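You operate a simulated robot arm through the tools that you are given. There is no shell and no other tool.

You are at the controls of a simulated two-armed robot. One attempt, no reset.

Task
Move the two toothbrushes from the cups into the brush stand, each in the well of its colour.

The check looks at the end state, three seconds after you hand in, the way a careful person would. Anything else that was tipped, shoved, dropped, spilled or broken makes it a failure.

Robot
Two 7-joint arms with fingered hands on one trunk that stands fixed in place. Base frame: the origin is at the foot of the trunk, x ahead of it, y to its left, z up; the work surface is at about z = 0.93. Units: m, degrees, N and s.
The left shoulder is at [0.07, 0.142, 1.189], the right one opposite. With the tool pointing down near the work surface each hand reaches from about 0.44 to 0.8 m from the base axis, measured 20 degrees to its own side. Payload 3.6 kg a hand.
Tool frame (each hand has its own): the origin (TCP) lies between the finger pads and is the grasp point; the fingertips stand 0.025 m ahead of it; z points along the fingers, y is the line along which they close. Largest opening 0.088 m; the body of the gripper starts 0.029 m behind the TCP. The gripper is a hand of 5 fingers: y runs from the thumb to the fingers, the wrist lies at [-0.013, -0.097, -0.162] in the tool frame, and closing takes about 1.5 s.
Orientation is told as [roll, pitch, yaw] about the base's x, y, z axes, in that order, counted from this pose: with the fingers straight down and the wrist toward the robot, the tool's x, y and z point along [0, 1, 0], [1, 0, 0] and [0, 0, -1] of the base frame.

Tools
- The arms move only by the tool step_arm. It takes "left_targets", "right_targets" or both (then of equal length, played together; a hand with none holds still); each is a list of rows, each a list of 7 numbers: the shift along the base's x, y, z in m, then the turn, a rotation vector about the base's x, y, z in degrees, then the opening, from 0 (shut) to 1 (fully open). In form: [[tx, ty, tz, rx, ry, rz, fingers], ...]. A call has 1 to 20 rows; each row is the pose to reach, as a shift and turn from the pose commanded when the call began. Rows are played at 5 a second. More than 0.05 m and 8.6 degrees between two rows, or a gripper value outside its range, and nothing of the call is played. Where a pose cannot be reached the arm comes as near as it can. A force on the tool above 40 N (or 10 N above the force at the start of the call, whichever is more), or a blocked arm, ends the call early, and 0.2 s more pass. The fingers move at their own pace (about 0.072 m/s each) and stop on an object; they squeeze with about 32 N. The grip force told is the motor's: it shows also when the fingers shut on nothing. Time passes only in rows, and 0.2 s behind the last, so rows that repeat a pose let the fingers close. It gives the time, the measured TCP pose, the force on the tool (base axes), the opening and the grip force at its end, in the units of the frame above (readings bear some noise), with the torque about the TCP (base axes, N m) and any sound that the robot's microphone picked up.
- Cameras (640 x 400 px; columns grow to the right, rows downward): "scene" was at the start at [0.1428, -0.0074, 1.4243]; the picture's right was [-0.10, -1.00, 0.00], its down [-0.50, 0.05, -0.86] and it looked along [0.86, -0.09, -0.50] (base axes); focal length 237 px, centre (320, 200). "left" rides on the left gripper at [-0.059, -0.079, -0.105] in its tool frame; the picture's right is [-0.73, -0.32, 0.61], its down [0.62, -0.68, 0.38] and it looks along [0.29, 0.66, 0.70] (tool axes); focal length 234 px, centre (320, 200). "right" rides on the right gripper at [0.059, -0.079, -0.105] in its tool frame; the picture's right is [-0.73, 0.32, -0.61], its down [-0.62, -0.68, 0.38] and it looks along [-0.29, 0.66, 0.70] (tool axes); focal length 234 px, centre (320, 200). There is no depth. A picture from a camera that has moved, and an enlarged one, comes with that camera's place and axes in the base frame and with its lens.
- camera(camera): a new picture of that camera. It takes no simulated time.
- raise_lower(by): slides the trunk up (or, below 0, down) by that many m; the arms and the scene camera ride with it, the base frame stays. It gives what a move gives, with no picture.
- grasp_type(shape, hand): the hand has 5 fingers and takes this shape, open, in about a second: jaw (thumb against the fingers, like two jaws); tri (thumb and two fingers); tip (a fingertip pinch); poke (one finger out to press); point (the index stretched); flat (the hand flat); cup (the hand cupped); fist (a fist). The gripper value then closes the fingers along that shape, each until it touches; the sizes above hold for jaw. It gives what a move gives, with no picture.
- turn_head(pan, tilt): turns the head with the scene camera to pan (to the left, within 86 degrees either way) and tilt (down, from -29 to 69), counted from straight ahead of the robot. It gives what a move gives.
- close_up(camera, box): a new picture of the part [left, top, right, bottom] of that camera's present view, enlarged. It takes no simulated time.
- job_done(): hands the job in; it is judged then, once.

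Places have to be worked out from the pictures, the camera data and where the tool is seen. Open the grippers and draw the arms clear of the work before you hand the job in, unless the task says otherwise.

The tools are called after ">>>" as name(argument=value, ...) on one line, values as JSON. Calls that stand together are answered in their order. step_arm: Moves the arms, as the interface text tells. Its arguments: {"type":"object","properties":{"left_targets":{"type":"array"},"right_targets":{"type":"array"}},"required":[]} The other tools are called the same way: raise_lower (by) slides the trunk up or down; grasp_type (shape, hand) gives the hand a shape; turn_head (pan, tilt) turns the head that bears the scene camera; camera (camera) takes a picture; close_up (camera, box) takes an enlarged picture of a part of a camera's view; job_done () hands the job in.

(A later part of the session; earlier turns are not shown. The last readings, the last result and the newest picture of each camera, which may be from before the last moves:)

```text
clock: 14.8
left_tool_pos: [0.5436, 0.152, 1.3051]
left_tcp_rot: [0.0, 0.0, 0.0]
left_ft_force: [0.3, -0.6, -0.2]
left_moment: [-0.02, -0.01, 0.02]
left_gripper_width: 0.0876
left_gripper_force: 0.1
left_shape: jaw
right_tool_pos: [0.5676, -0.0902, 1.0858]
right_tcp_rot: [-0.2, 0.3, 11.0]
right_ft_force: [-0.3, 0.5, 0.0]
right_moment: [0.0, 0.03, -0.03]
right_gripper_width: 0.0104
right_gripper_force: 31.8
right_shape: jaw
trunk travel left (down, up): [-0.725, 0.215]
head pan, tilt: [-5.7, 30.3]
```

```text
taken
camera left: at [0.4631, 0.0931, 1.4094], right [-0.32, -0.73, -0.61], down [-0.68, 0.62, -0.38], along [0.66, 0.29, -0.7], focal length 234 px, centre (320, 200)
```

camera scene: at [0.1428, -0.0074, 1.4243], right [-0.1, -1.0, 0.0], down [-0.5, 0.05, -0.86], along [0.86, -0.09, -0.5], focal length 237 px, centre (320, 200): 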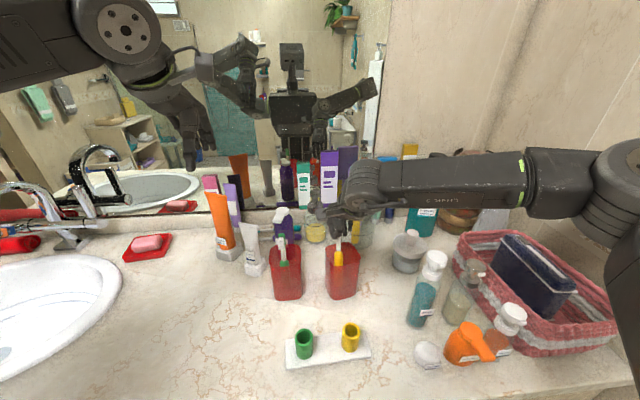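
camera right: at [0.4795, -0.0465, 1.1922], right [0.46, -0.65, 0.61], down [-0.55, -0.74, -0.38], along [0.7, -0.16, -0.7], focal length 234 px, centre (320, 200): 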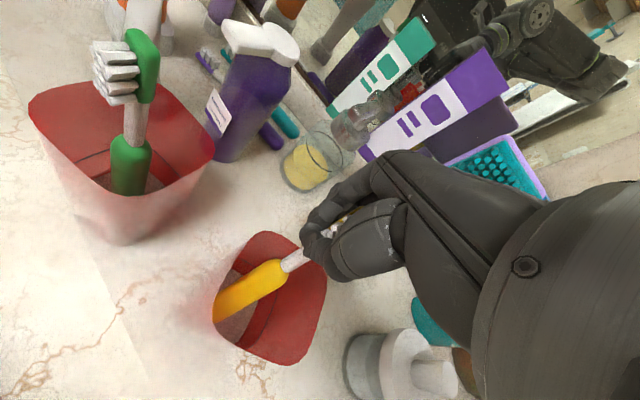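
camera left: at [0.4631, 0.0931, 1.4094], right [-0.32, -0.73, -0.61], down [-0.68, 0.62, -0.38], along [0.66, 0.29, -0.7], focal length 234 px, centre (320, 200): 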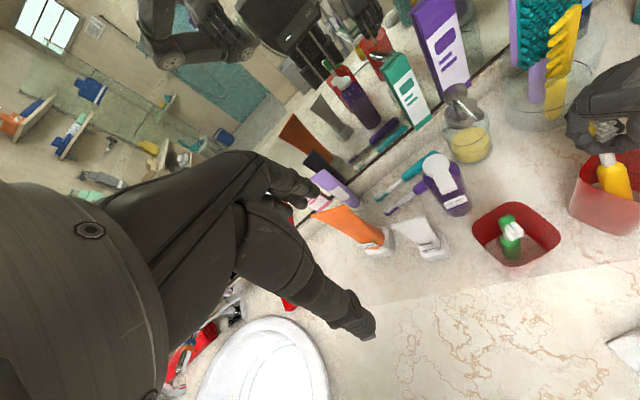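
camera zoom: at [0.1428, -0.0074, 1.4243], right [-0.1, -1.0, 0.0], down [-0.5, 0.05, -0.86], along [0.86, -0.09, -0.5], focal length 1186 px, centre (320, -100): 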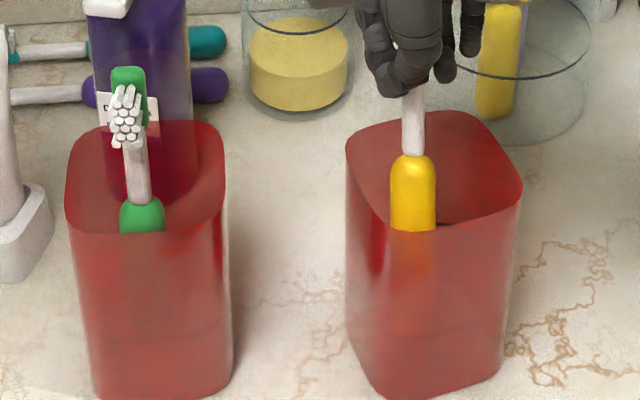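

The cup slid about 2.7 cm toward the robot and turned ~24° because the brush pivoted ~25° in the grip (handle foot toward the robot); it's still upright and I'll restore it later. First I right the brush by tilting the hand −25° about y while keeping the handle inside the cup's middle.

>>> step_arm(right_targets=[[-0.007, 0.0, 0.003, 0, -5, 0, 0], [-0.015, 0.0, 0.007, 0, -10, 0, 0], [-0.023, 0.0, 0.011, 0, -15, 0, 0], [-0.032, 0.0, 0.015, 0, -20, 0, 0], [-0.041, 0.0, 0.018, 0, -25, 0, 0], [-0.041, 0.0, 0.018, 0, -25, 0, 0]])

>>> close_up(camera="scene", box=[256, 210, 416, 310])

>>> camera(camera="right")

>>> close_up(camera="left", box=[480, 70, 640, 230])

```text
clock: 16.2
left_tool_pos: [0.5433, 0.1527, 1.3033]
left_tcp_rot: [0.0, 0.0, 0.0]
left_ft_force: [-1.2, -0.2, -0.7]
left_moment: [0.01, 0.0, -0.02]
left_gripper_width: 0.0877
left_gripper_force: 0.0
left_shape: jaw
right_tool_pos: [0.5271, -0.0919, 1.105]
right_tcp_rot: [-5.4, -24.2, 12.1]
right_ft_force: [-0.2, 0.3, 0.2]
right_moment: [0.0, 0.0, -0.02]
right_gripper_width: 0.0099
right_gripper_force: 31.5
right_shape: jaw
trunk travel left (down, up): [-0.725, 0.215]
head pan, tilt: [-5.7, 30.3]
```

```text
4.00 times, centred on (336, 260) of scene
camera zoom: at [0.1432, -0.0074, 1.4242], right [-0.1, -1.0, 0.0], down [-0.5, 0.05, -0.86], along [0.86, -0.09, -0.5], focal length 949 px, centre (256, -40)
```

zoom: 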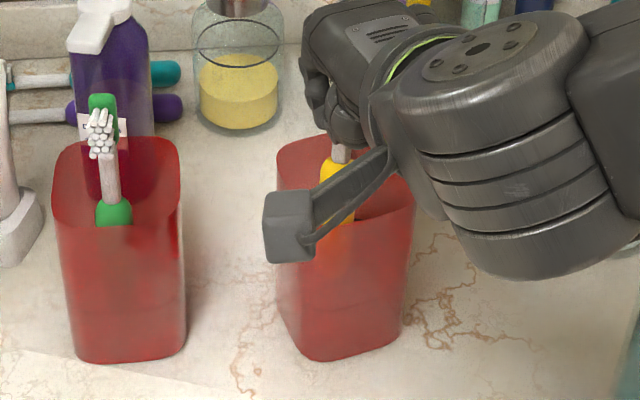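

```text
taken
camera right: at [0.4018, -0.0477, 1.1626], right [0.16, -0.65, 0.75], down [-0.34, -0.74, -0.57], along [0.93, -0.16, -0.34], focal length 234 px, centre (320, 200)
```

right: 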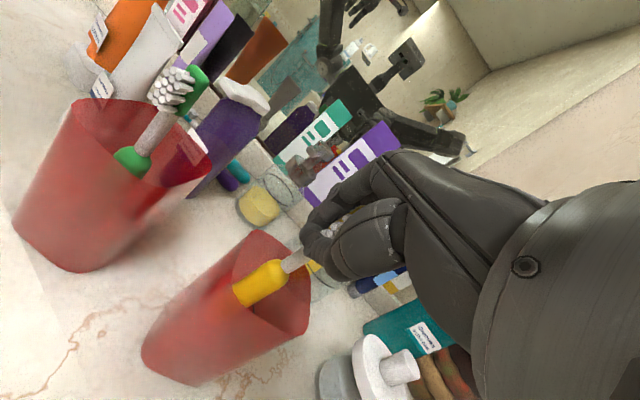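

```text
2.50 times, centred on (560, 150) of left
camera zoom: at [0.4635, 0.0931, 1.4093], right [-0.32, -0.73, -0.61], down [-0.68, 0.62, -0.38], along [0.66, 0.29, -0.7], focal length 585 px, centre (-280, 325)
```

zoom: 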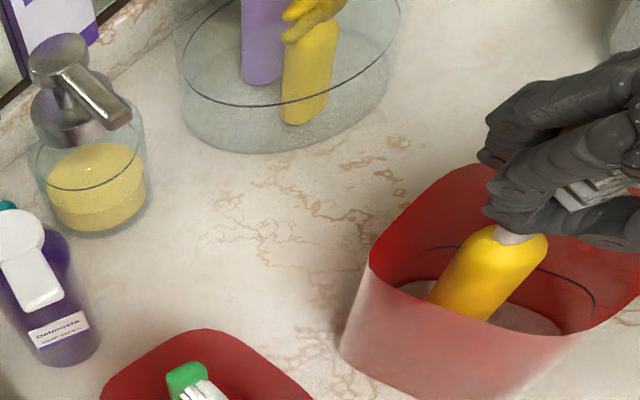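

The cup stayed put during that turn. I zoom to judge the remaining tilt of the brush before lifting.

>>> close_up(camera="scene", box=[316, 235, 380, 275])

>>> close_up(camera="right", box=[200, 210, 360, 310])

>>> close_up(camera="left", box=[576, 110, 640, 210])

```text
10.00 times, centred on (348, 255) of scene
camera zoom: at [0.1432, -0.0074, 1.4242], right [-0.1, -1.0, 0.0], down [-0.5, 0.05, -0.86], along [0.86, -0.09, -0.5], focal length 2373 px, centre (40, -350)
```

zoom: 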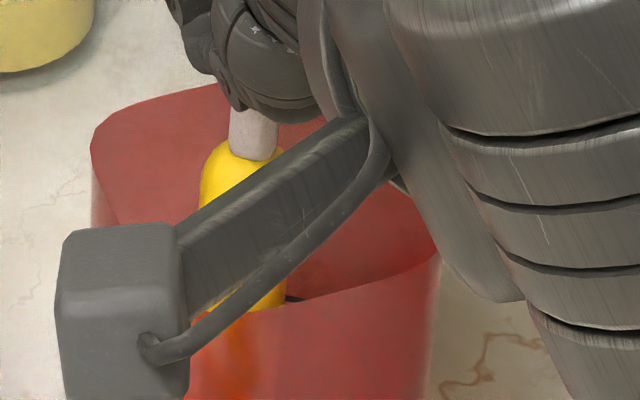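

```text
4.00 times, centred on (280, 260) of right
camera zoom: at [0.4018, -0.0477, 1.1626], right [0.16, -0.65, 0.75], down [-0.34, -0.74, -0.57], along [0.93, -0.16, -0.34], focal length 937 px, centre (480, -40)
```

zoom: 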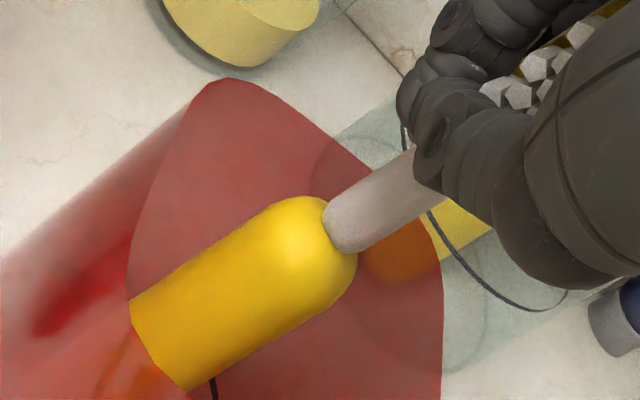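

```text
4.00 times, centred on (608, 160) of left
camera zoom: at [0.4635, 0.0931, 1.4093], right [-0.32, -0.73, -0.61], down [-0.68, 0.62, -0.38], along [0.66, 0.29, -0.7], focal length 937 px, centre (-832, 360)
```

zoom: 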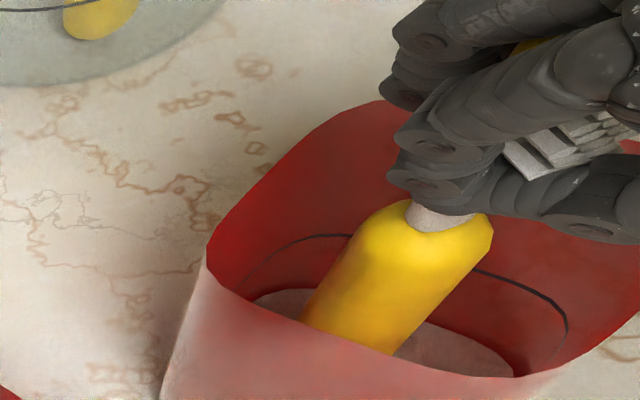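

The brush now looks vertical in all three views and free of the cup walls. I lift it straight up out of the cup.

>>> step_arm(right_targets=[[0.0, 0.0, 0.02, 0, 0, 0, 0], [0.0, 0.0, 0.045, 0, 0, 0, 0], [0.0, 0.0, 0.07, 0, 0, 0, 0], [0.0, 0.0, 0.095, 0, 0, 0, 0], [0.0, 0.0, 0.12, 0, 0, 0, 0], [0.0, 0.0, 0.14, 0, 0, 0, 0], [0.0, 0.0, 0.14, 0, 0, 0, 0]])

>>> camera(camera="scene")

>>> camera(camera="right")

>>> close_up(camera="left", box=[400, 50, 640, 200])

```text
clock: 17.8
left_tool_pos: [0.5435, 0.1514, 1.3028]
left_tcp_rot: [0.1, 0.1, -0.1]
left_ft_force: [-0.5, 0.4, -0.9]
left_moment: [-0.01, 0.01, 0.0]
left_gripper_width: 0.088
left_gripper_force: 0.0
left_shape: jaw
right_tool_pos: [0.5259, -0.0911, 1.2441]
right_tcp_rot: [-5.3, -24.2, 12.0]
right_ft_force: [0.3, 0.5, -0.7]
right_moment: [-0.03, 0.0, 0.03]
right_gripper_width: 0.0102
right_gripper_force: 32.2
right_shape: jaw
trunk travel left (down, up): [-0.725, 0.215]
head pan, tilt: [-5.7, 30.3]
```

```text
taken
camera scene: at [0.1431, -0.0074, 1.4242], right [-0.1, -1.0, 0.0], down [-0.5, 0.05, -0.86], along [0.86, -0.09, -0.5], focal length 237 px, centre (320, 200)
```

scene: 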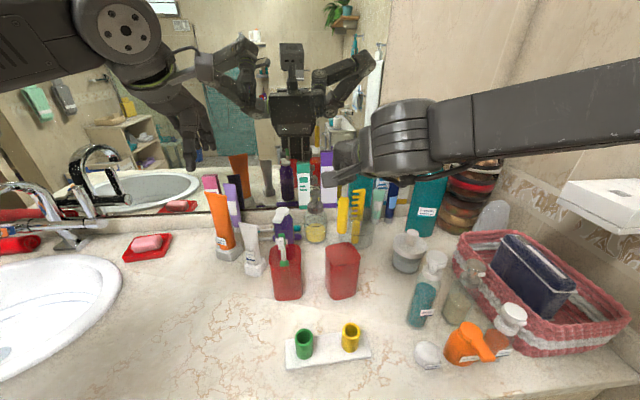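

```text
taken
camera right: at [0.4012, -0.047, 1.3028], right [0.16, -0.65, 0.75], down [-0.34, -0.74, -0.57], along [0.93, -0.16, -0.34], focal length 234 px, centre (320, 200)
```

right: 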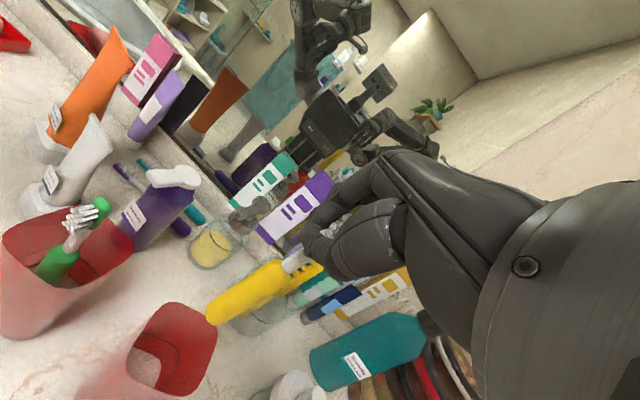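

```text
2.67 times, centred on (520, 125) of left
camera zoom: at [0.4633, 0.0931, 1.4093], right [-0.32, -0.73, -0.61], down [-0.68, 0.62, -0.38], along [0.66, 0.29, -0.7], focal length 624 px, centre (-213, 400)
```

zoom: 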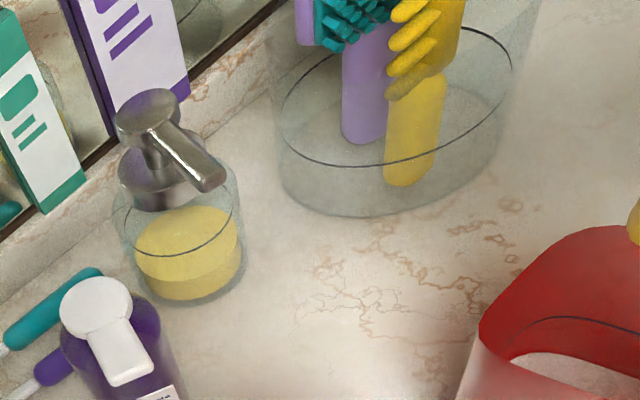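

The yellow brush is out and the cup stands upright. I zoom to measure the brush in the grip and the cup's present pose.

>>> close_up(camera="scene", box=[296, 180, 392, 240])

>>> close_up(camera="scene", box=[296, 236, 392, 306])

>>> close_up(camera="right", box=[180, 220, 360, 332])

```text
6.67 times, centred on (344, 210) of scene
camera zoom: at [0.1431, -0.0074, 1.4242], right [-0.1, -1.0, 0.0], down [-0.5, 0.05, -0.86], along [0.86, -0.09, -0.5], focal length 1582 px, centre (160, 133)
```

zoom: 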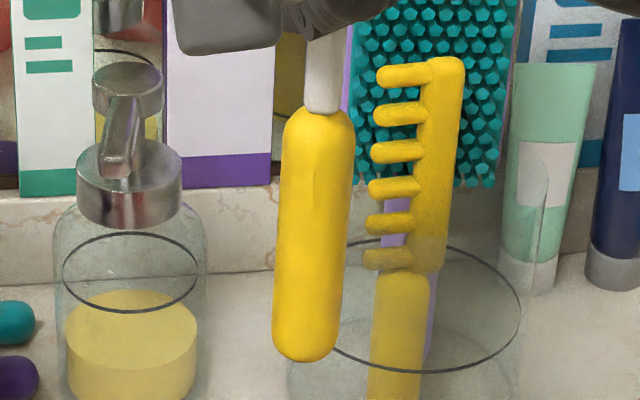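

```text
5.71 times, centred on (344, 271) of scene
camera zoom: at [0.1431, -0.0074, 1.4242], right [-0.1, -1.0, 0.0], down [-0.5, 0.05, -0.86], along [0.86, -0.09, -0.5], focal length 1356 px, centre (183, -206)
```

zoom: 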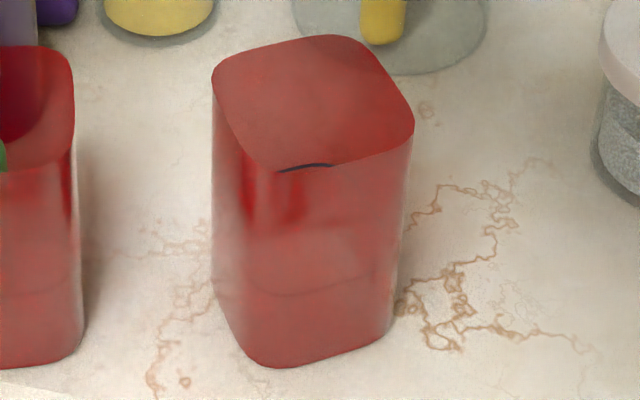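

```text
3.56 times, centred on (270, 276) of right
camera zoom: at [0.4012, -0.047, 1.3028], right [0.16, -0.65, 0.75], down [-0.34, -0.74, -0.57], along [0.93, -0.16, -0.34], focal length 833 px, centre (498, -70)
```

zoom: 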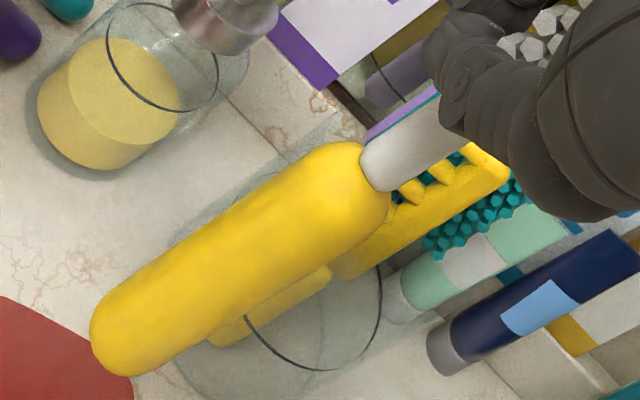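

By triangulation the brush still leans about 11° (foot toward the robot), at neck base ≈(0.551, -0.097, 1.189), foot ≈(0.536, -0.093, 1.110). I correct the tilt and draw back toward the stand a bit.

>>> step_arm(right_targets=[[-0.01, 0.001, 0.005, -1.2, -5, 0, 0], [-0.03, 0.002, 0.01, -2.5, -10, 0, 0], [-0.05, 0.002, 0.01, -2.5, -10, 0, 0], [-0.05, 0.002, 0.01, -2.5, -10, 0, 0]])

>>> close_up(camera="scene", box=[296, 190, 392, 250])

>>> camera(camera="right")

>>> camera(camera="scene")

```text
clock: 18.8
left_tool_pos: [0.5443, 0.1516, 1.3033]
left_tcp_rot: [0.0, 0.0, 0.0]
left_ft_force: [-0.4, 1.0, 1.0]
left_moment: [-0.01, 0.05, 0.03]
left_gripper_width: 0.0875
left_gripper_force: 0.0
left_shape: jaw
right_tool_pos: [0.4753, -0.0892, 1.2538]
right_tcp_rot: [-10.8, -33.2, 14.7]
right_ft_force: [0.4, -0.5, 0.4]
right_moment: [-0.03, -0.02, 0.01]
right_gripper_width: 0.0105
right_gripper_force: 31.8
right_shape: jaw
trunk travel left (down, up): [-0.725, 0.215]
head pan, tilt: [-5.7, 30.3]
```

```text
6.67 times, centred on (344, 220) of scene
camera zoom: at [0.1434, -0.0074, 1.4242], right [-0.1, -1.0, 0.0], down [-0.5, 0.05, -0.86], along [0.86, -0.09, -0.5], focal length 1582 px, centre (160, 67)
```

zoom: 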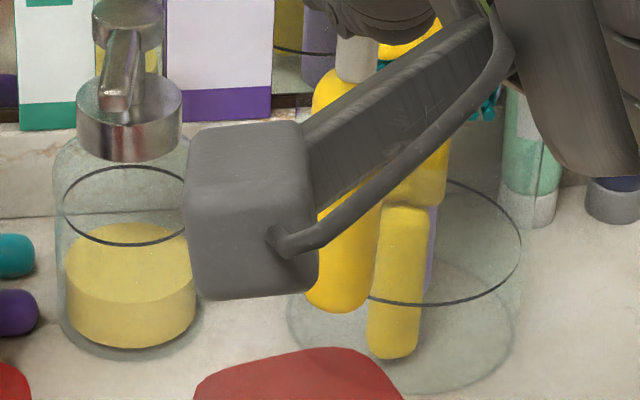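

```text
taken
camera right: at [0.343, -0.0432, 1.288], right [0.02, -0.61, 0.79], down [-0.24, -0.77, -0.59], along [0.97, -0.17, -0.17], focal length 234 px, centre (320, 200)
```

right: 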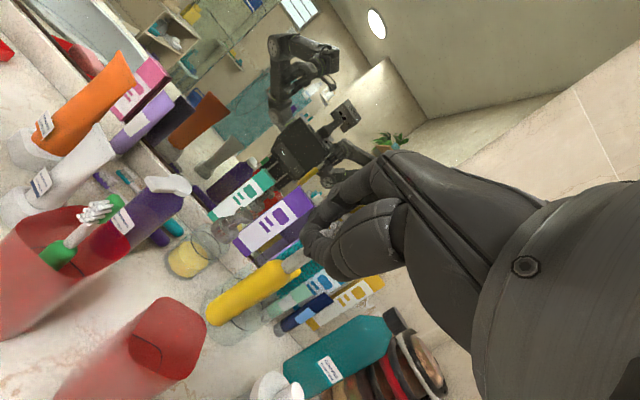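

```text
taken
camera scene: at [0.1434, -0.0074, 1.4242], right [-0.1, -1.0, 0.0], down [-0.5, 0.05, -0.86], along [0.86, -0.09, -0.5], focal length 237 px, centre (320, 200)
```

scene: 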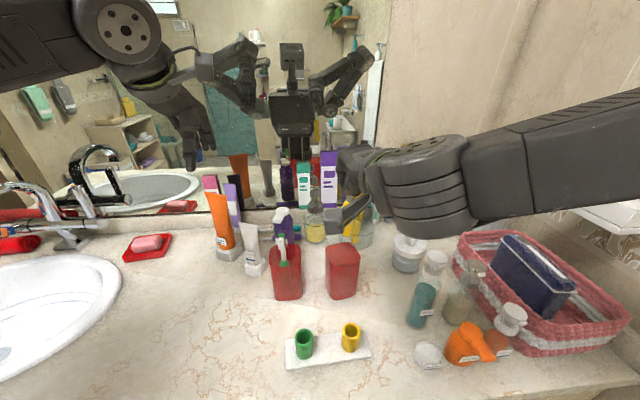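

Now I swing the hand +45° about vertical while bringing the brush over the yellow well, keeping its foot at z≈1.12, well above everything there.

>>> step_arm(right_targets=[[-0.015, -0.002, 0.0, 0, 0, 7.5, 0], [-0.035, -0.005, 0.0, 0, 0, 15, 0], [-0.055, -0.008, 0.0, 0, 0, 22.5, 0], [-0.075, -0.012, 0.0, 0, 0, 30, 0], [-0.095, -0.016, 0.0, 0, 0, 37.5, 0], [-0.113, -0.019, 0.0, 0, 0, 45, 0], [-0.113, -0.019, 0.0, 0, 0, 45, 0]])

>>> camera(camera="scene")

>>> camera(camera="right")

```text
clock: 20.4
left_tool_pos: [0.544, 0.1503, 1.3034]
left_tcp_rot: [0.1, 0.1, 0.0]
left_ft_force: [-0.1, -0.4, -0.1]
left_moment: [0.01, 0.04, -0.01]
left_gripper_width: 0.0878
left_gripper_force: 0.1
left_shape: jaw
right_tool_pos: [0.3644, -0.1083, 1.2542]
right_tcp_rot: [-10.7, -33.4, 59.5]
right_ft_force: [-0.4, -1.3, -0.9]
right_moment: [0.01, -0.02, 0.02]
right_gripper_width: 0.0101
right_gripper_force: 32.1
right_shape: jaw
trunk travel left (down, up): [-0.725, 0.215]
head pan, tilt: [-5.7, 30.3]
```

```text
taken
camera scene: at [0.144, -0.009, 1.4241], right [-0.1, -1.0, 0.0], down [-0.5, 0.05, -0.86], along [0.86, -0.09, -0.51], focal length 237 px, centre (320, 200)
```

scene: 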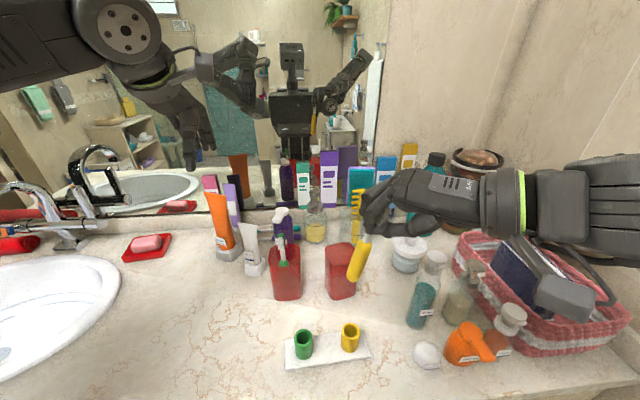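

```text
taken
camera right: at [0.2396, -0.1702, 1.2887], right [0.45, -0.42, 0.79], down [0.38, -0.71, -0.59], along [0.81, 0.56, -0.16], focal length 234 px, centre (320, 200)
```

right: 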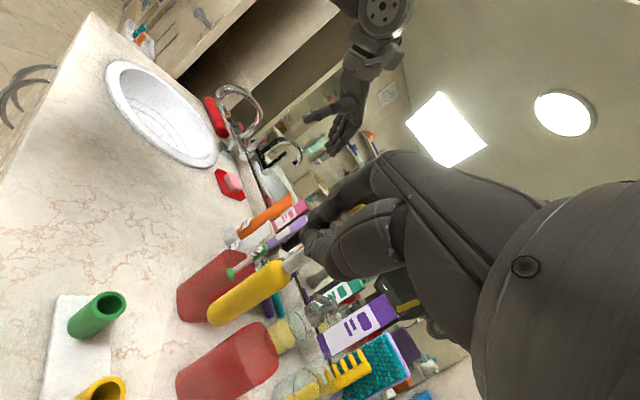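

Reached, and the brush is now visible in the scene view above the stand. I zoom to measure its tilt and place.

>>> close_up(camera="scene", box=[312, 225, 408, 285])

>>> close_up(camera="right", box=[180, 220, 360, 332])

>>> close_up(camera="right", box=[40, 240, 200, 400])

```text
6.67 times, centred on (360, 255) of scene
camera zoom: at [0.144, -0.009, 1.4241], right [-0.1, -1.0, 0.0], down [-0.5, 0.05, -0.86], along [0.86, -0.09, -0.51], focal length 1582 px, centre (53, -167)
```

zoom: 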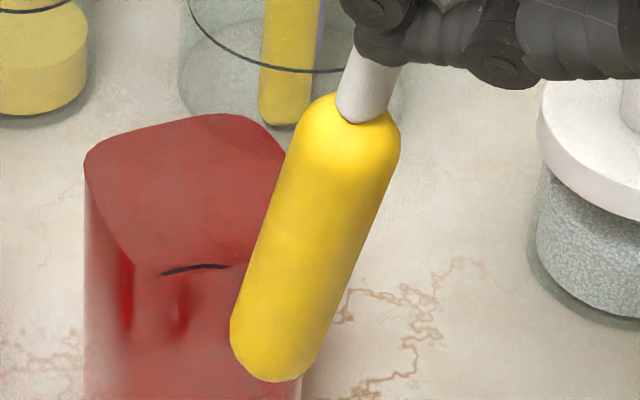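

```text
3.56 times, centred on (270, 276) of right
camera zoom: at [0.2396, -0.1702, 1.2887], right [0.45, -0.42, 0.79], down [0.38, -0.71, -0.59], along [0.81, 0.56, -0.16], focal length 833 px, centre (498, -70)
```

zoom: 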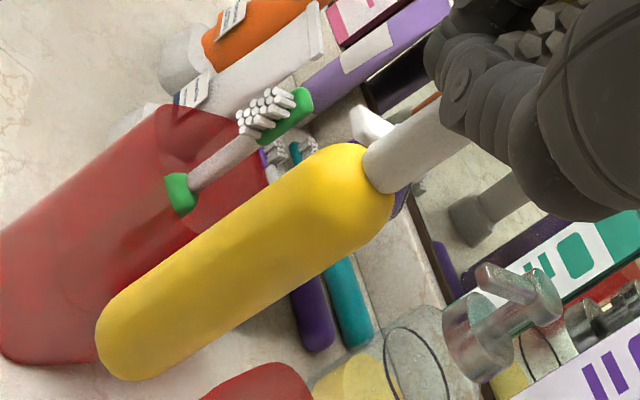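

```text
2.50 times, centred on (120, 320) of right
camera zoom: at [0.2396, -0.1702, 1.2887], right [0.45, -0.42, 0.79], down [0.38, -0.71, -0.59], along [0.81, 0.56, -0.16], focal length 585 px, centre (820, -100)
```

zoom: 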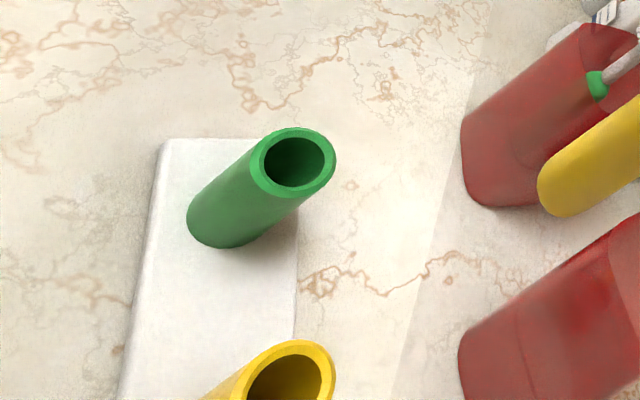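

Better triangulation (views 50° apart) shows the brush now leans ~11° with its foot toward +x/+y; handle length ≈0.097. I apply the counter-rotation and centre it over the yellow well at about (0.391, -0.090), lowering some.

>>> step_arm(right_targets=[[0.003, 0.004, 0.0, -2, 3.2, 0, 0], [0.006, 0.008, 0.0, -4, 6.5, 0, 0], [0.0096, 0.0119, -0.01, -6, 9.7, 0, 0], [0.0096, 0.0119, -0.03, -6, 9.7, 0, 0], [0.0096, 0.0119, -0.05, -6, 9.7, 0, 0], [0.0096, 0.0119, -0.05, -6, 9.7, 0, 0]])

>>> close_up(camera="scene", box=[296, 260, 424, 340])

>>> close_up(camera="scene", box=[280, 300, 408, 380])

>>> camera(camera="right")

```text
clock: 21.8
left_tool_pos: [0.5423, 0.152, 1.3044]
left_tcp_rot: [0.1, 0.0, 0.1]
left_ft_force: [-1.3, -0.3, -1.1]
left_moment: [-0.04, -0.01, 0.03]
left_gripper_width: 0.0878
left_gripper_force: 0.0
left_shape: jaw
right_tool_pos: [0.3723, -0.0957, 1.2041]
right_tcp_rot: [-5.0, -23.1, 56.9]
right_ft_force: [-0.3, -0.4, -0.9]
right_moment: [-0.03, 0.02, -0.03]
right_gripper_width: 0.01
right_gripper_force: 31.9
right_shape: jaw
trunk travel left (down, up): [-0.725, 0.215]
head pan, tilt: [-5.7, 30.3]
```

```text
5.00 times, centred on (360, 300) of scene
camera zoom: at [0.1425, -0.007, 1.4243], right [-0.1, -1.0, 0.0], down [-0.5, 0.05, -0.86], along [0.86, -0.09, -0.5], focal length 1186 px, centre (120, -300)
```

zoom: 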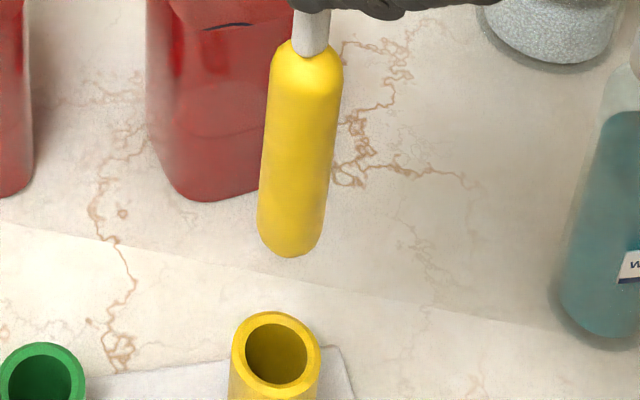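

```text
5.00 times, centred on (344, 340) of scene
camera zoom: at [0.1425, -0.007, 1.4243], right [-0.1, -1.0, 0.0], down [-0.5, 0.05, -0.86], along [0.86, -0.09, -0.5], focal length 1186 px, centre (200, -500)
```

zoom: 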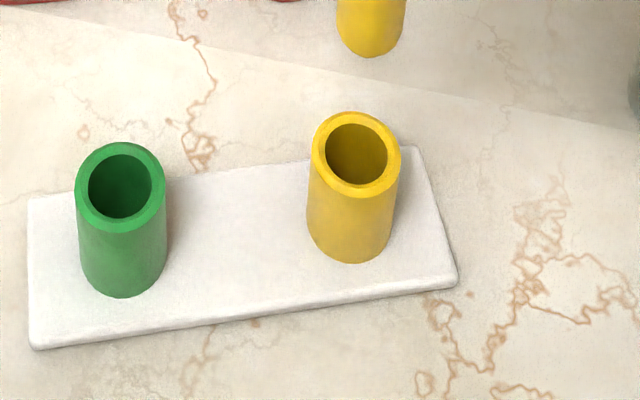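

```text
taken
camera right: at [0.255, -0.1518, 1.2654], right [0.58, -0.34, 0.74], down [0.28, -0.77, -0.57], along [0.77, 0.54, -0.36], focal length 234 px, centre (320, 200)
```

right: 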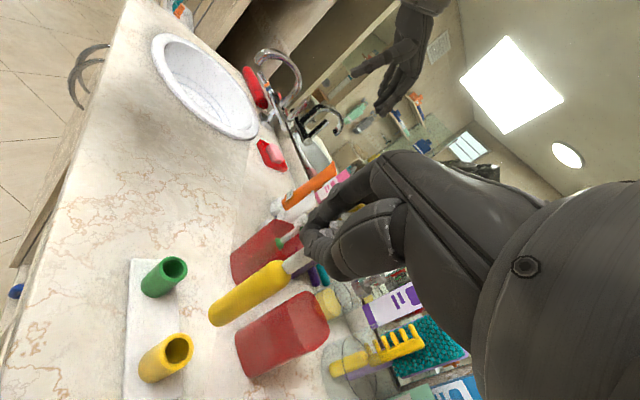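

The brush now looks nearly vertical in the scene view. I zoom the wrist camera for an accurate check of brush axis and well positions.

>>> close_up(camera="right", box=[190, 240, 318, 340])

>>> close_up(camera="right", box=[110, 240, 238, 400])

```text
4.00 times, centred on (254, 290) of right
camera zoom: at [0.255, -0.1518, 1.2654], right [0.58, -0.34, 0.74], down [0.28, -0.77, -0.57], along [0.77, 0.54, -0.36], focal length 937 px, centre (584, -160)
```

zoom: 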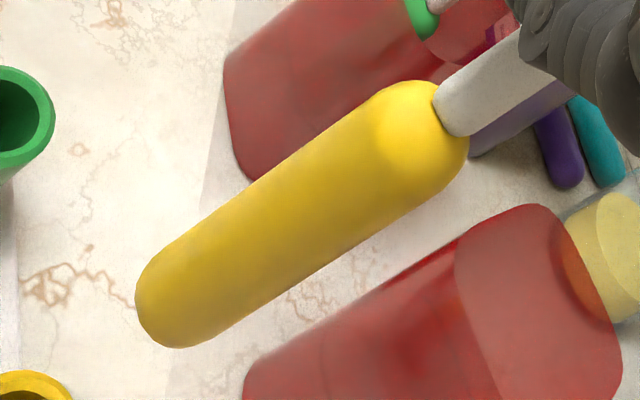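

```text
2.50 times, centred on (174, 320) of right
camera zoom: at [0.255, -0.1518, 1.2654], right [0.58, -0.34, 0.74], down [0.28, -0.77, -0.57], along [0.77, 0.54, -0.36], focal length 585 px, centre (685, -100)
```

zoom: 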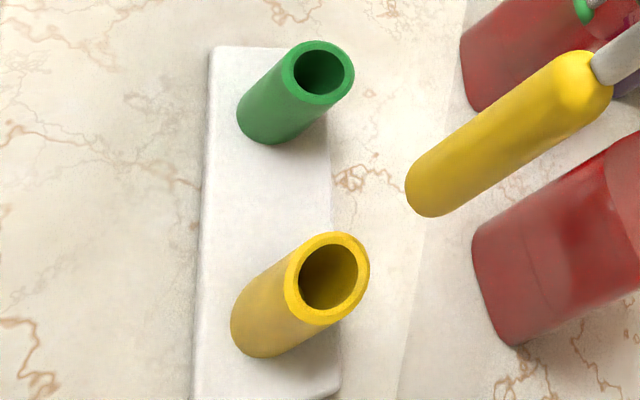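

Brush is within ~2.5° of vertical, foot at ≈(0.3915, -0.0907, 1.057); the yellow rim triangulates to ≈(0.399, -0.092, 0.982). I shift to align, trim the tilt slightly, and lower to just above the rim.

>>> step_arm(right_targets=[[0.006, -0.002, -0.01, 0.5, 0.8, 0, 0], [0.011, -0.004, -0.025, 1.0, 1.5, 0, 0], [0.011, -0.004, -0.04, 1.0, 1.5, 0, 0], [0.011, -0.004, -0.055, 1.0, 1.5, 0, 0], [0.011, -0.004, -0.055, 1.0, 1.5, 0, 0]])

>>> close_up(camera="scene", box=[304, 290, 400, 350])

>>> close_up(camera="right", box=[150, 230, 310, 360])

>>> camera(camera="right")

```text
clock: 23.0
left_tool_pos: [0.5427, 0.1523, 1.3047]
left_tcp_rot: [-0.1, -0.1, 0.0]
left_ft_force: [-0.1, -0.7, 0.1]
left_moment: [0.02, -0.03, 0.06]
left_gripper_width: 0.0876
left_gripper_force: 0.1
left_shape: jaw
right_tool_pos: [0.3829, -0.1009, 1.1491]
right_tcp_rot: [-3.1, -23.2, 56.2]
right_ft_force: [0.3, -0.6, -0.7]
right_moment: [-0.02, 0.04, 0.02]
right_gripper_width: 0.0097
right_gripper_force: 32.6
right_shape: jaw
trunk travel left (down, up): [-0.725, 0.215]
head pan, tilt: [-5.7, 30.3]
```

```text
6.67 times, centred on (352, 320) of scene
camera zoom: at [0.1426, -0.0071, 1.4243], right [-0.1, -1.0, 0.0], down [-0.5, 0.05, -0.86], along [0.86, -0.09, -0.5], focal length 1582 px, centre (107, -600)
```

zoom: 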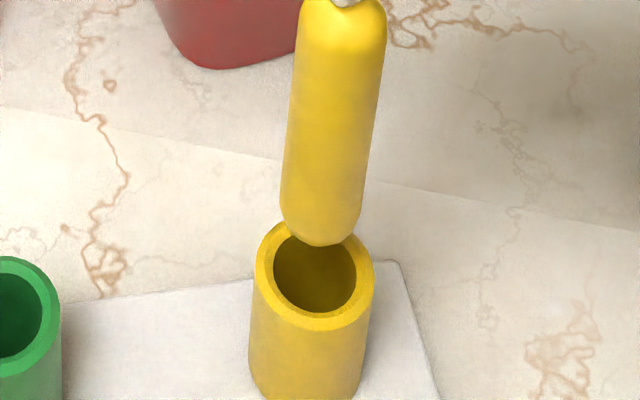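

```text
3.08 times, centred on (230, 295) of right
camera zoom: at [0.2672, -0.1573, 1.212], right [0.6, -0.35, 0.72], down [0.26, -0.76, -0.59], along [0.76, 0.54, -0.37], focal length 720 px, centre (597, -92)
```

zoom: 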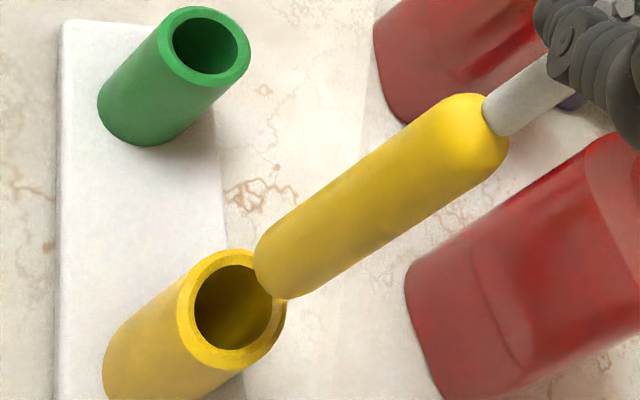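

```text
taken
camera right: at [0.2672, -0.1573, 1.212], right [0.6, -0.35, 0.72], down [0.26, -0.76, -0.59], along [0.76, 0.54, -0.37], focal length 234 px, centre (320, 200)
```

right: 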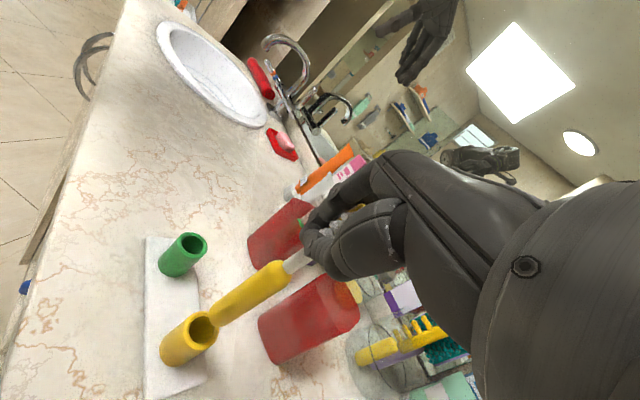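

Brush is vertical in both views and close to aligned. I zoom tightly on the gap to refine the last couple of millimetres.

>>> close_up(camera="scene", box=[328, 312, 376, 342])

>>> close_up(camera="right", box=[184, 280, 264, 330])

```text
13.33 times, centred on (352, 327) of scene
camera zoom: at [0.1426, -0.0071, 1.4243], right [-0.1, -1.0, 0.0], down [-0.5, 0.05, -0.86], along [0.86, -0.09, -0.5], focal length 3164 px, centre (-107, -1493)
```

zoom: 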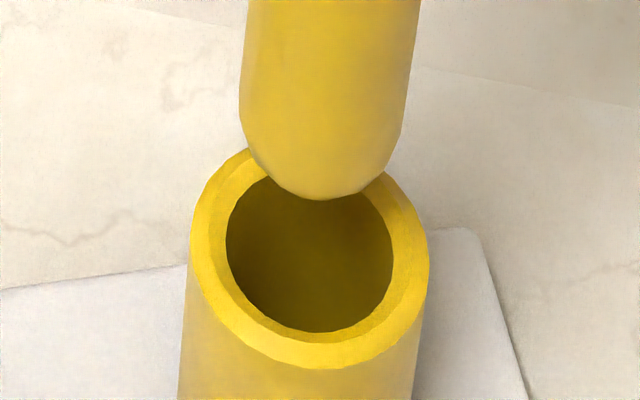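

```text
8.00 times, centred on (224, 305) of right
camera zoom: at [0.2672, -0.1573, 1.212], right [0.6, -0.35, 0.72], down [0.26, -0.76, -0.59], along [0.76, 0.54, -0.37], focal length 1873 px, centre (1088, -640)
```

zoom: 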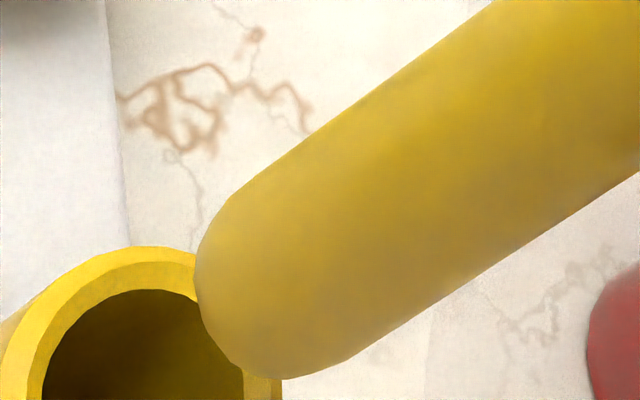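

Chamfered rim and rounded foot should help; I estimate a remaining offset of about (+1.3, −0.7) mm. I apply it and lower gently into the mouth of the well, watching force.

>>> step_arm(right_targets=[[0.0013, -0.0007, -0.004, 0, 0, 0, 0], [0.0013, -0.0007, -0.01, 0, 0, 0, 0], [0.0013, -0.0007, -0.016, 0, 0, 0, 0], [0.0013, -0.0007, -0.022, 0, 0, 0, 0], [0.0013, -0.0007, -0.026, 0, 0, 0, 0]])

>>> close_up(camera="scene", box=[304, 290, 400, 350])

>>> close_up(camera="right", box=[150, 230, 310, 360])

```text
clock: 24.2
left_tool_pos: [0.5417, 0.1528, 1.3043]
left_tcp_rot: [0.0, -0.1, 0.0]
left_ft_force: [-0.5, 0.9, -0.1]
left_moment: [0.02, 0.0, -0.01]
left_gripper_width: 0.0875
left_gripper_force: 0.1
left_shape: jaw
right_tool_pos: [0.3865, -0.1026, 1.1243]
right_tcp_rot: [-3.1, -23.2, 56.4]
right_ft_force: [-0.6, -0.4, 5.6]
right_moment: [0.01, -0.04, 0.01]
right_gripper_width: 0.0101
right_gripper_force: 31.9
right_shape: jaw
trunk travel left (down, up): [-0.725, 0.215]
head pan, tilt: [-5.7, 30.3]
```

```text
6.67 times, centred on (352, 320) of scene
camera zoom: at [0.141, -0.0068, 1.4246], right [-0.1, -1.0, 0.0], down [-0.5, 0.05, -0.86], along [0.86, -0.09, -0.5], focal length 1582 px, centre (107, -600)
```

zoom: 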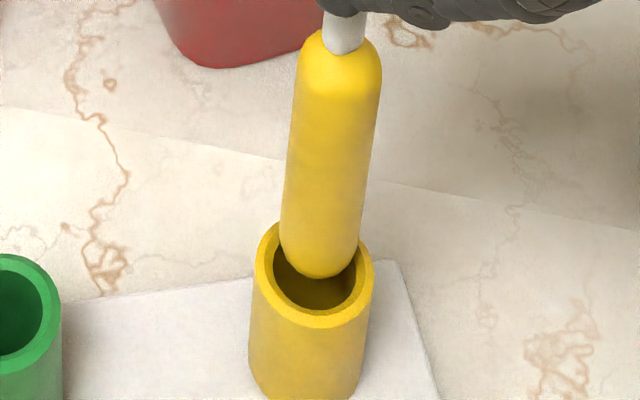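

```text
3.08 times, centred on (230, 295) of right
camera zoom: at [0.2704, -0.1591, 1.1871], right [0.6, -0.35, 0.72], down [0.26, -0.76, -0.59], along [0.76, 0.54, -0.37], focal length 720 px, centre (597, -92)
```

zoom: 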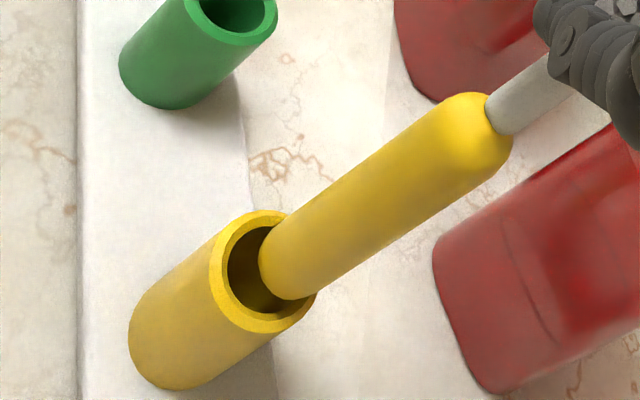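

A light 5.6 N contact: the foot is at the rim, perhaps slightly off. I zoom in tightly to see the offset.

>>> close_up(camera="scene", box=[328, 312, 376, 342])

>>> close_up(camera="right", box=[180, 280, 276, 340])

>>> close_up(camera="right", box=[200, 240, 296, 300])

```text
13.33 times, centred on (352, 327) of scene
camera zoom: at [0.141, -0.0068, 1.4246], right [-0.1, -1.0, 0.0], down [-0.5, 0.05, -0.86], along [0.86, -0.09, -0.5], focal length 3164 px, centre (-107, -1493)
```

zoom: 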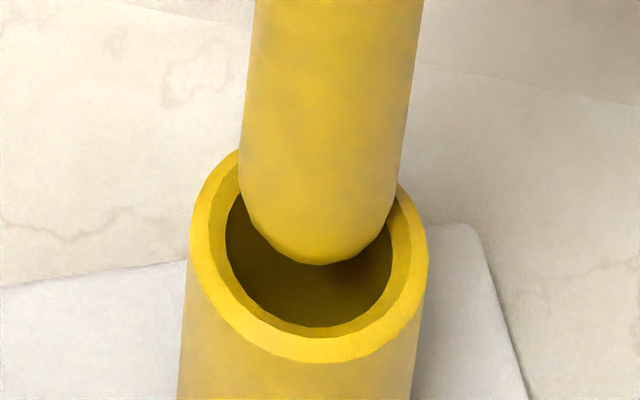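

```text
6.67 times, centred on (228, 310) of right
camera zoom: at [0.2704, -0.1591, 1.1871], right [0.6, -0.35, 0.72], down [0.26, -0.76, -0.59], along [0.76, 0.54, -0.37], focal length 1561 px, centre (933, -533)
```

zoom: 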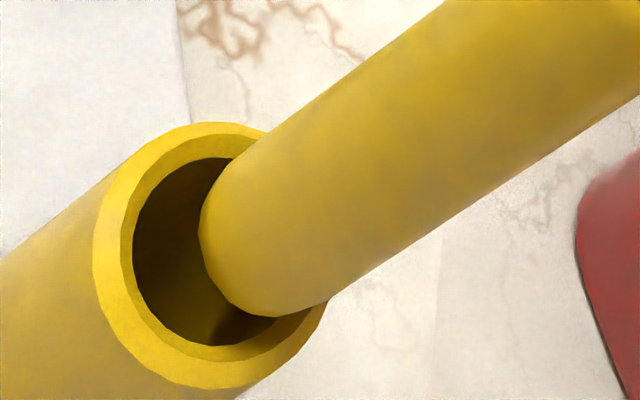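

```text
6.67 times, centred on (248, 270) of right
camera zoom: at [0.2704, -0.1591, 1.1871], right [0.6, -0.35, 0.72], down [0.26, -0.76, -0.59], along [0.76, 0.54, -0.37], focal length 1561 px, centre (800, -267)
```

zoom: 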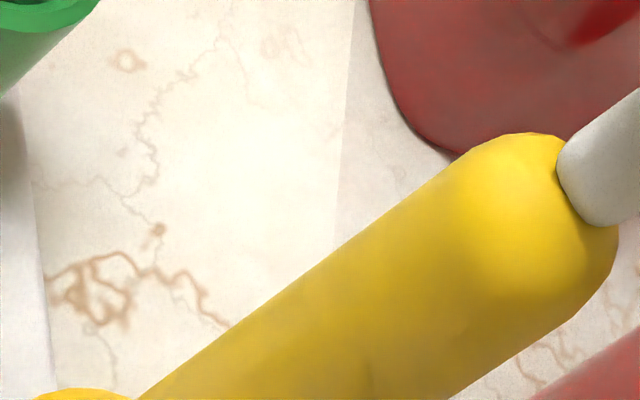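

The foot is touching the far edge of the rim (offset about 4 mm too far forward). I lift slightly off and shift back by (−3, +1) mm, then re-check.

>>> step_arm(right_targets=[[0.0, 0.0, 0.004, 0, 0, 0, 0], [0.0, 0.0, 0.008, 0, 0, 0, 0], [-0.003, 0.001, 0.008, 0, 0, 0, 0], [-0.003, 0.001, 0.008, 0, 0, 0, 0]])

>>> close_up(camera="scene", box=[328, 312, 376, 342])

>>> close_up(camera="right", box=[180, 280, 276, 340])

>>> close_up(camera="scene", box=[304, 290, 400, 350])

```text
clock: 25.2
left_tool_pos: [0.5427, 0.1525, 1.303]
left_tcp_rot: [0.0, 0.1, 0.0]
left_ft_force: [-0.1, 0.0, 0.1]
left_moment: [-0.01, -0.01, -0.02]
left_gripper_width: 0.0878
left_gripper_force: 0.1
left_shape: jaw
right_tool_pos: [0.3877, -0.1016, 1.1312]
right_tcp_rot: [-3.1, -23.1, 56.1]
right_ft_force: [0.0, -0.4, -0.4]
right_moment: [0.0, 0.01, 0.02]
right_gripper_width: 0.0098
right_gripper_force: 32.3
right_shape: jaw
right hand out of reach, approached as far as the arm can: row 3, 4
trunk travel left (down, up): [-0.725, 0.215]
head pan, tilt: [-5.7, 30.3]
```

```text
13.33 times, centred on (352, 327) of scene
camera zoom: at [0.143, -0.0075, 1.4243], right [-0.1, -1.0, 0.0], down [-0.5, 0.05, -0.86], along [0.86, -0.09, -0.5], focal length 3164 px, centre (-107, -1493)
```

zoom: 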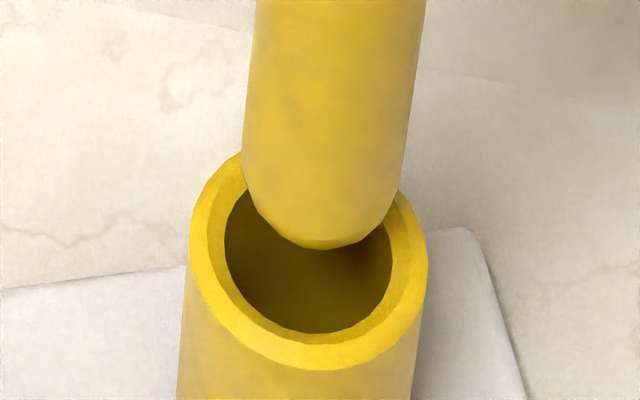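

```text
6.67 times, centred on (228, 310) of right
camera zoom: at [0.2701, -0.1589, 1.1951], right [0.6, -0.35, 0.72], down [0.26, -0.76, -0.59], along [0.76, 0.54, -0.37], focal length 1561 px, centre (933, -533)
```

zoom: 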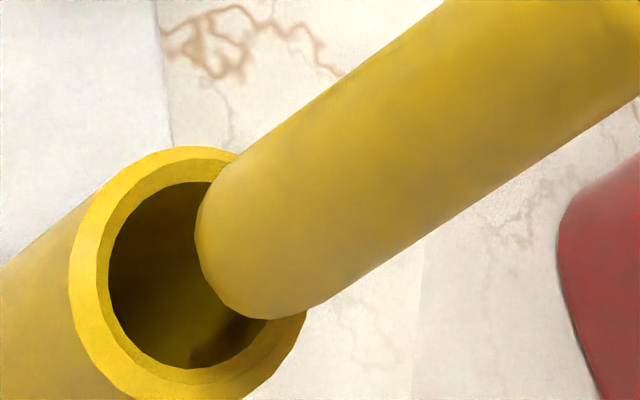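

```text
6.67 times, centred on (352, 320) of scene
camera zoom: at [0.143, -0.0075, 1.4243], right [-0.1, -1.0, 0.0], down [-0.5, 0.05, -0.86], along [0.86, -0.09, -0.5], focal length 1582 px, centre (107, -600)
```

zoom: 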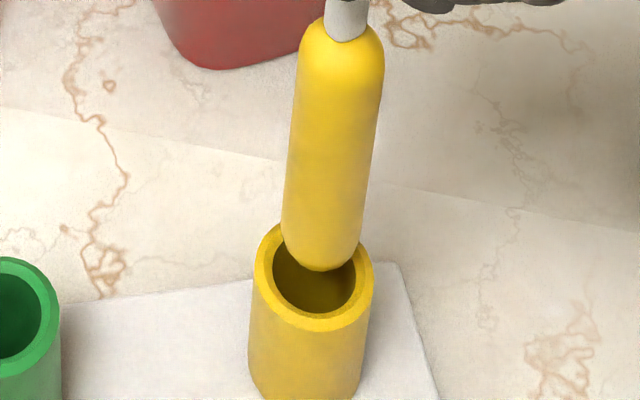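

The arm is at its inner reach limit here, so it cannot move further back. Raising the trunk (hands ride up with it) gives the arm more room; I raise by 0.12 m, which lifts the brush straight clear of the well.

>>> raise_lower(by=0.12)

>>> camera(camera="scene")

>>> camera(camera="right")

```text
clock: 26.7
left_tool_pos: [0.543, 0.1528, 1.4245]
left_tcp_rot: [0.0, 0.0, -0.1]
left_ft_force: [-0.6, 0.7, 0.6]
left_moment: [0.03, 0.01, -0.02]
left_gripper_width: 0.0875
left_gripper_force: 0.1
left_shape: jaw
right_tool_pos: [0.3861, -0.1014, 1.2519]
right_tcp_rot: [-3.0, -23.1, 56.2]
right_ft_force: [-0.5, 0.4, 0.0]
right_moment: [0.01, 0.03, 0.0]
right_gripper_width: 0.01
right_gripper_force: 31.7
right_shape: jaw
trunk travel left (down, up): [-0.845, 0.095]
head pan, tilt: [-5.7, 30.3]
```

```text
taken
camera scene: at [0.143, -0.0074, 1.5442], right [-0.1, -1.0, 0.0], down [-0.5, 0.05, -0.86], along [0.86, -0.09, -0.5], focal length 237 px, centre (320, 200)
```

scene: 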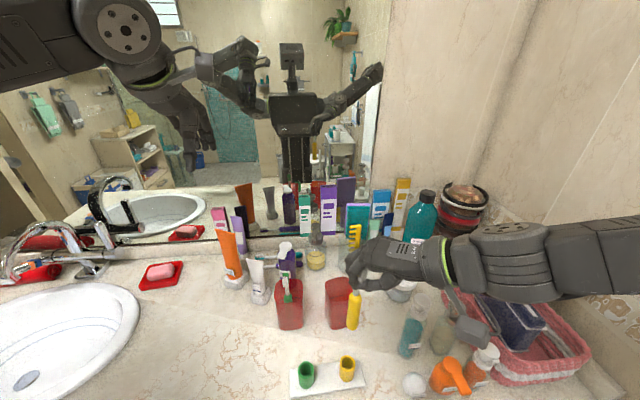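

```text
taken
camera right: at [0.2702, -0.1589, 1.315], right [0.6, -0.35, 0.72], down [0.26, -0.76, -0.59], along [0.76, 0.54, -0.37], focal length 234 px, centre (320, 200)
```

right: 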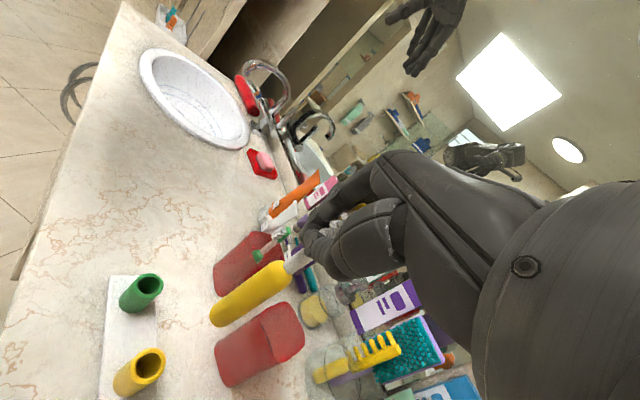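

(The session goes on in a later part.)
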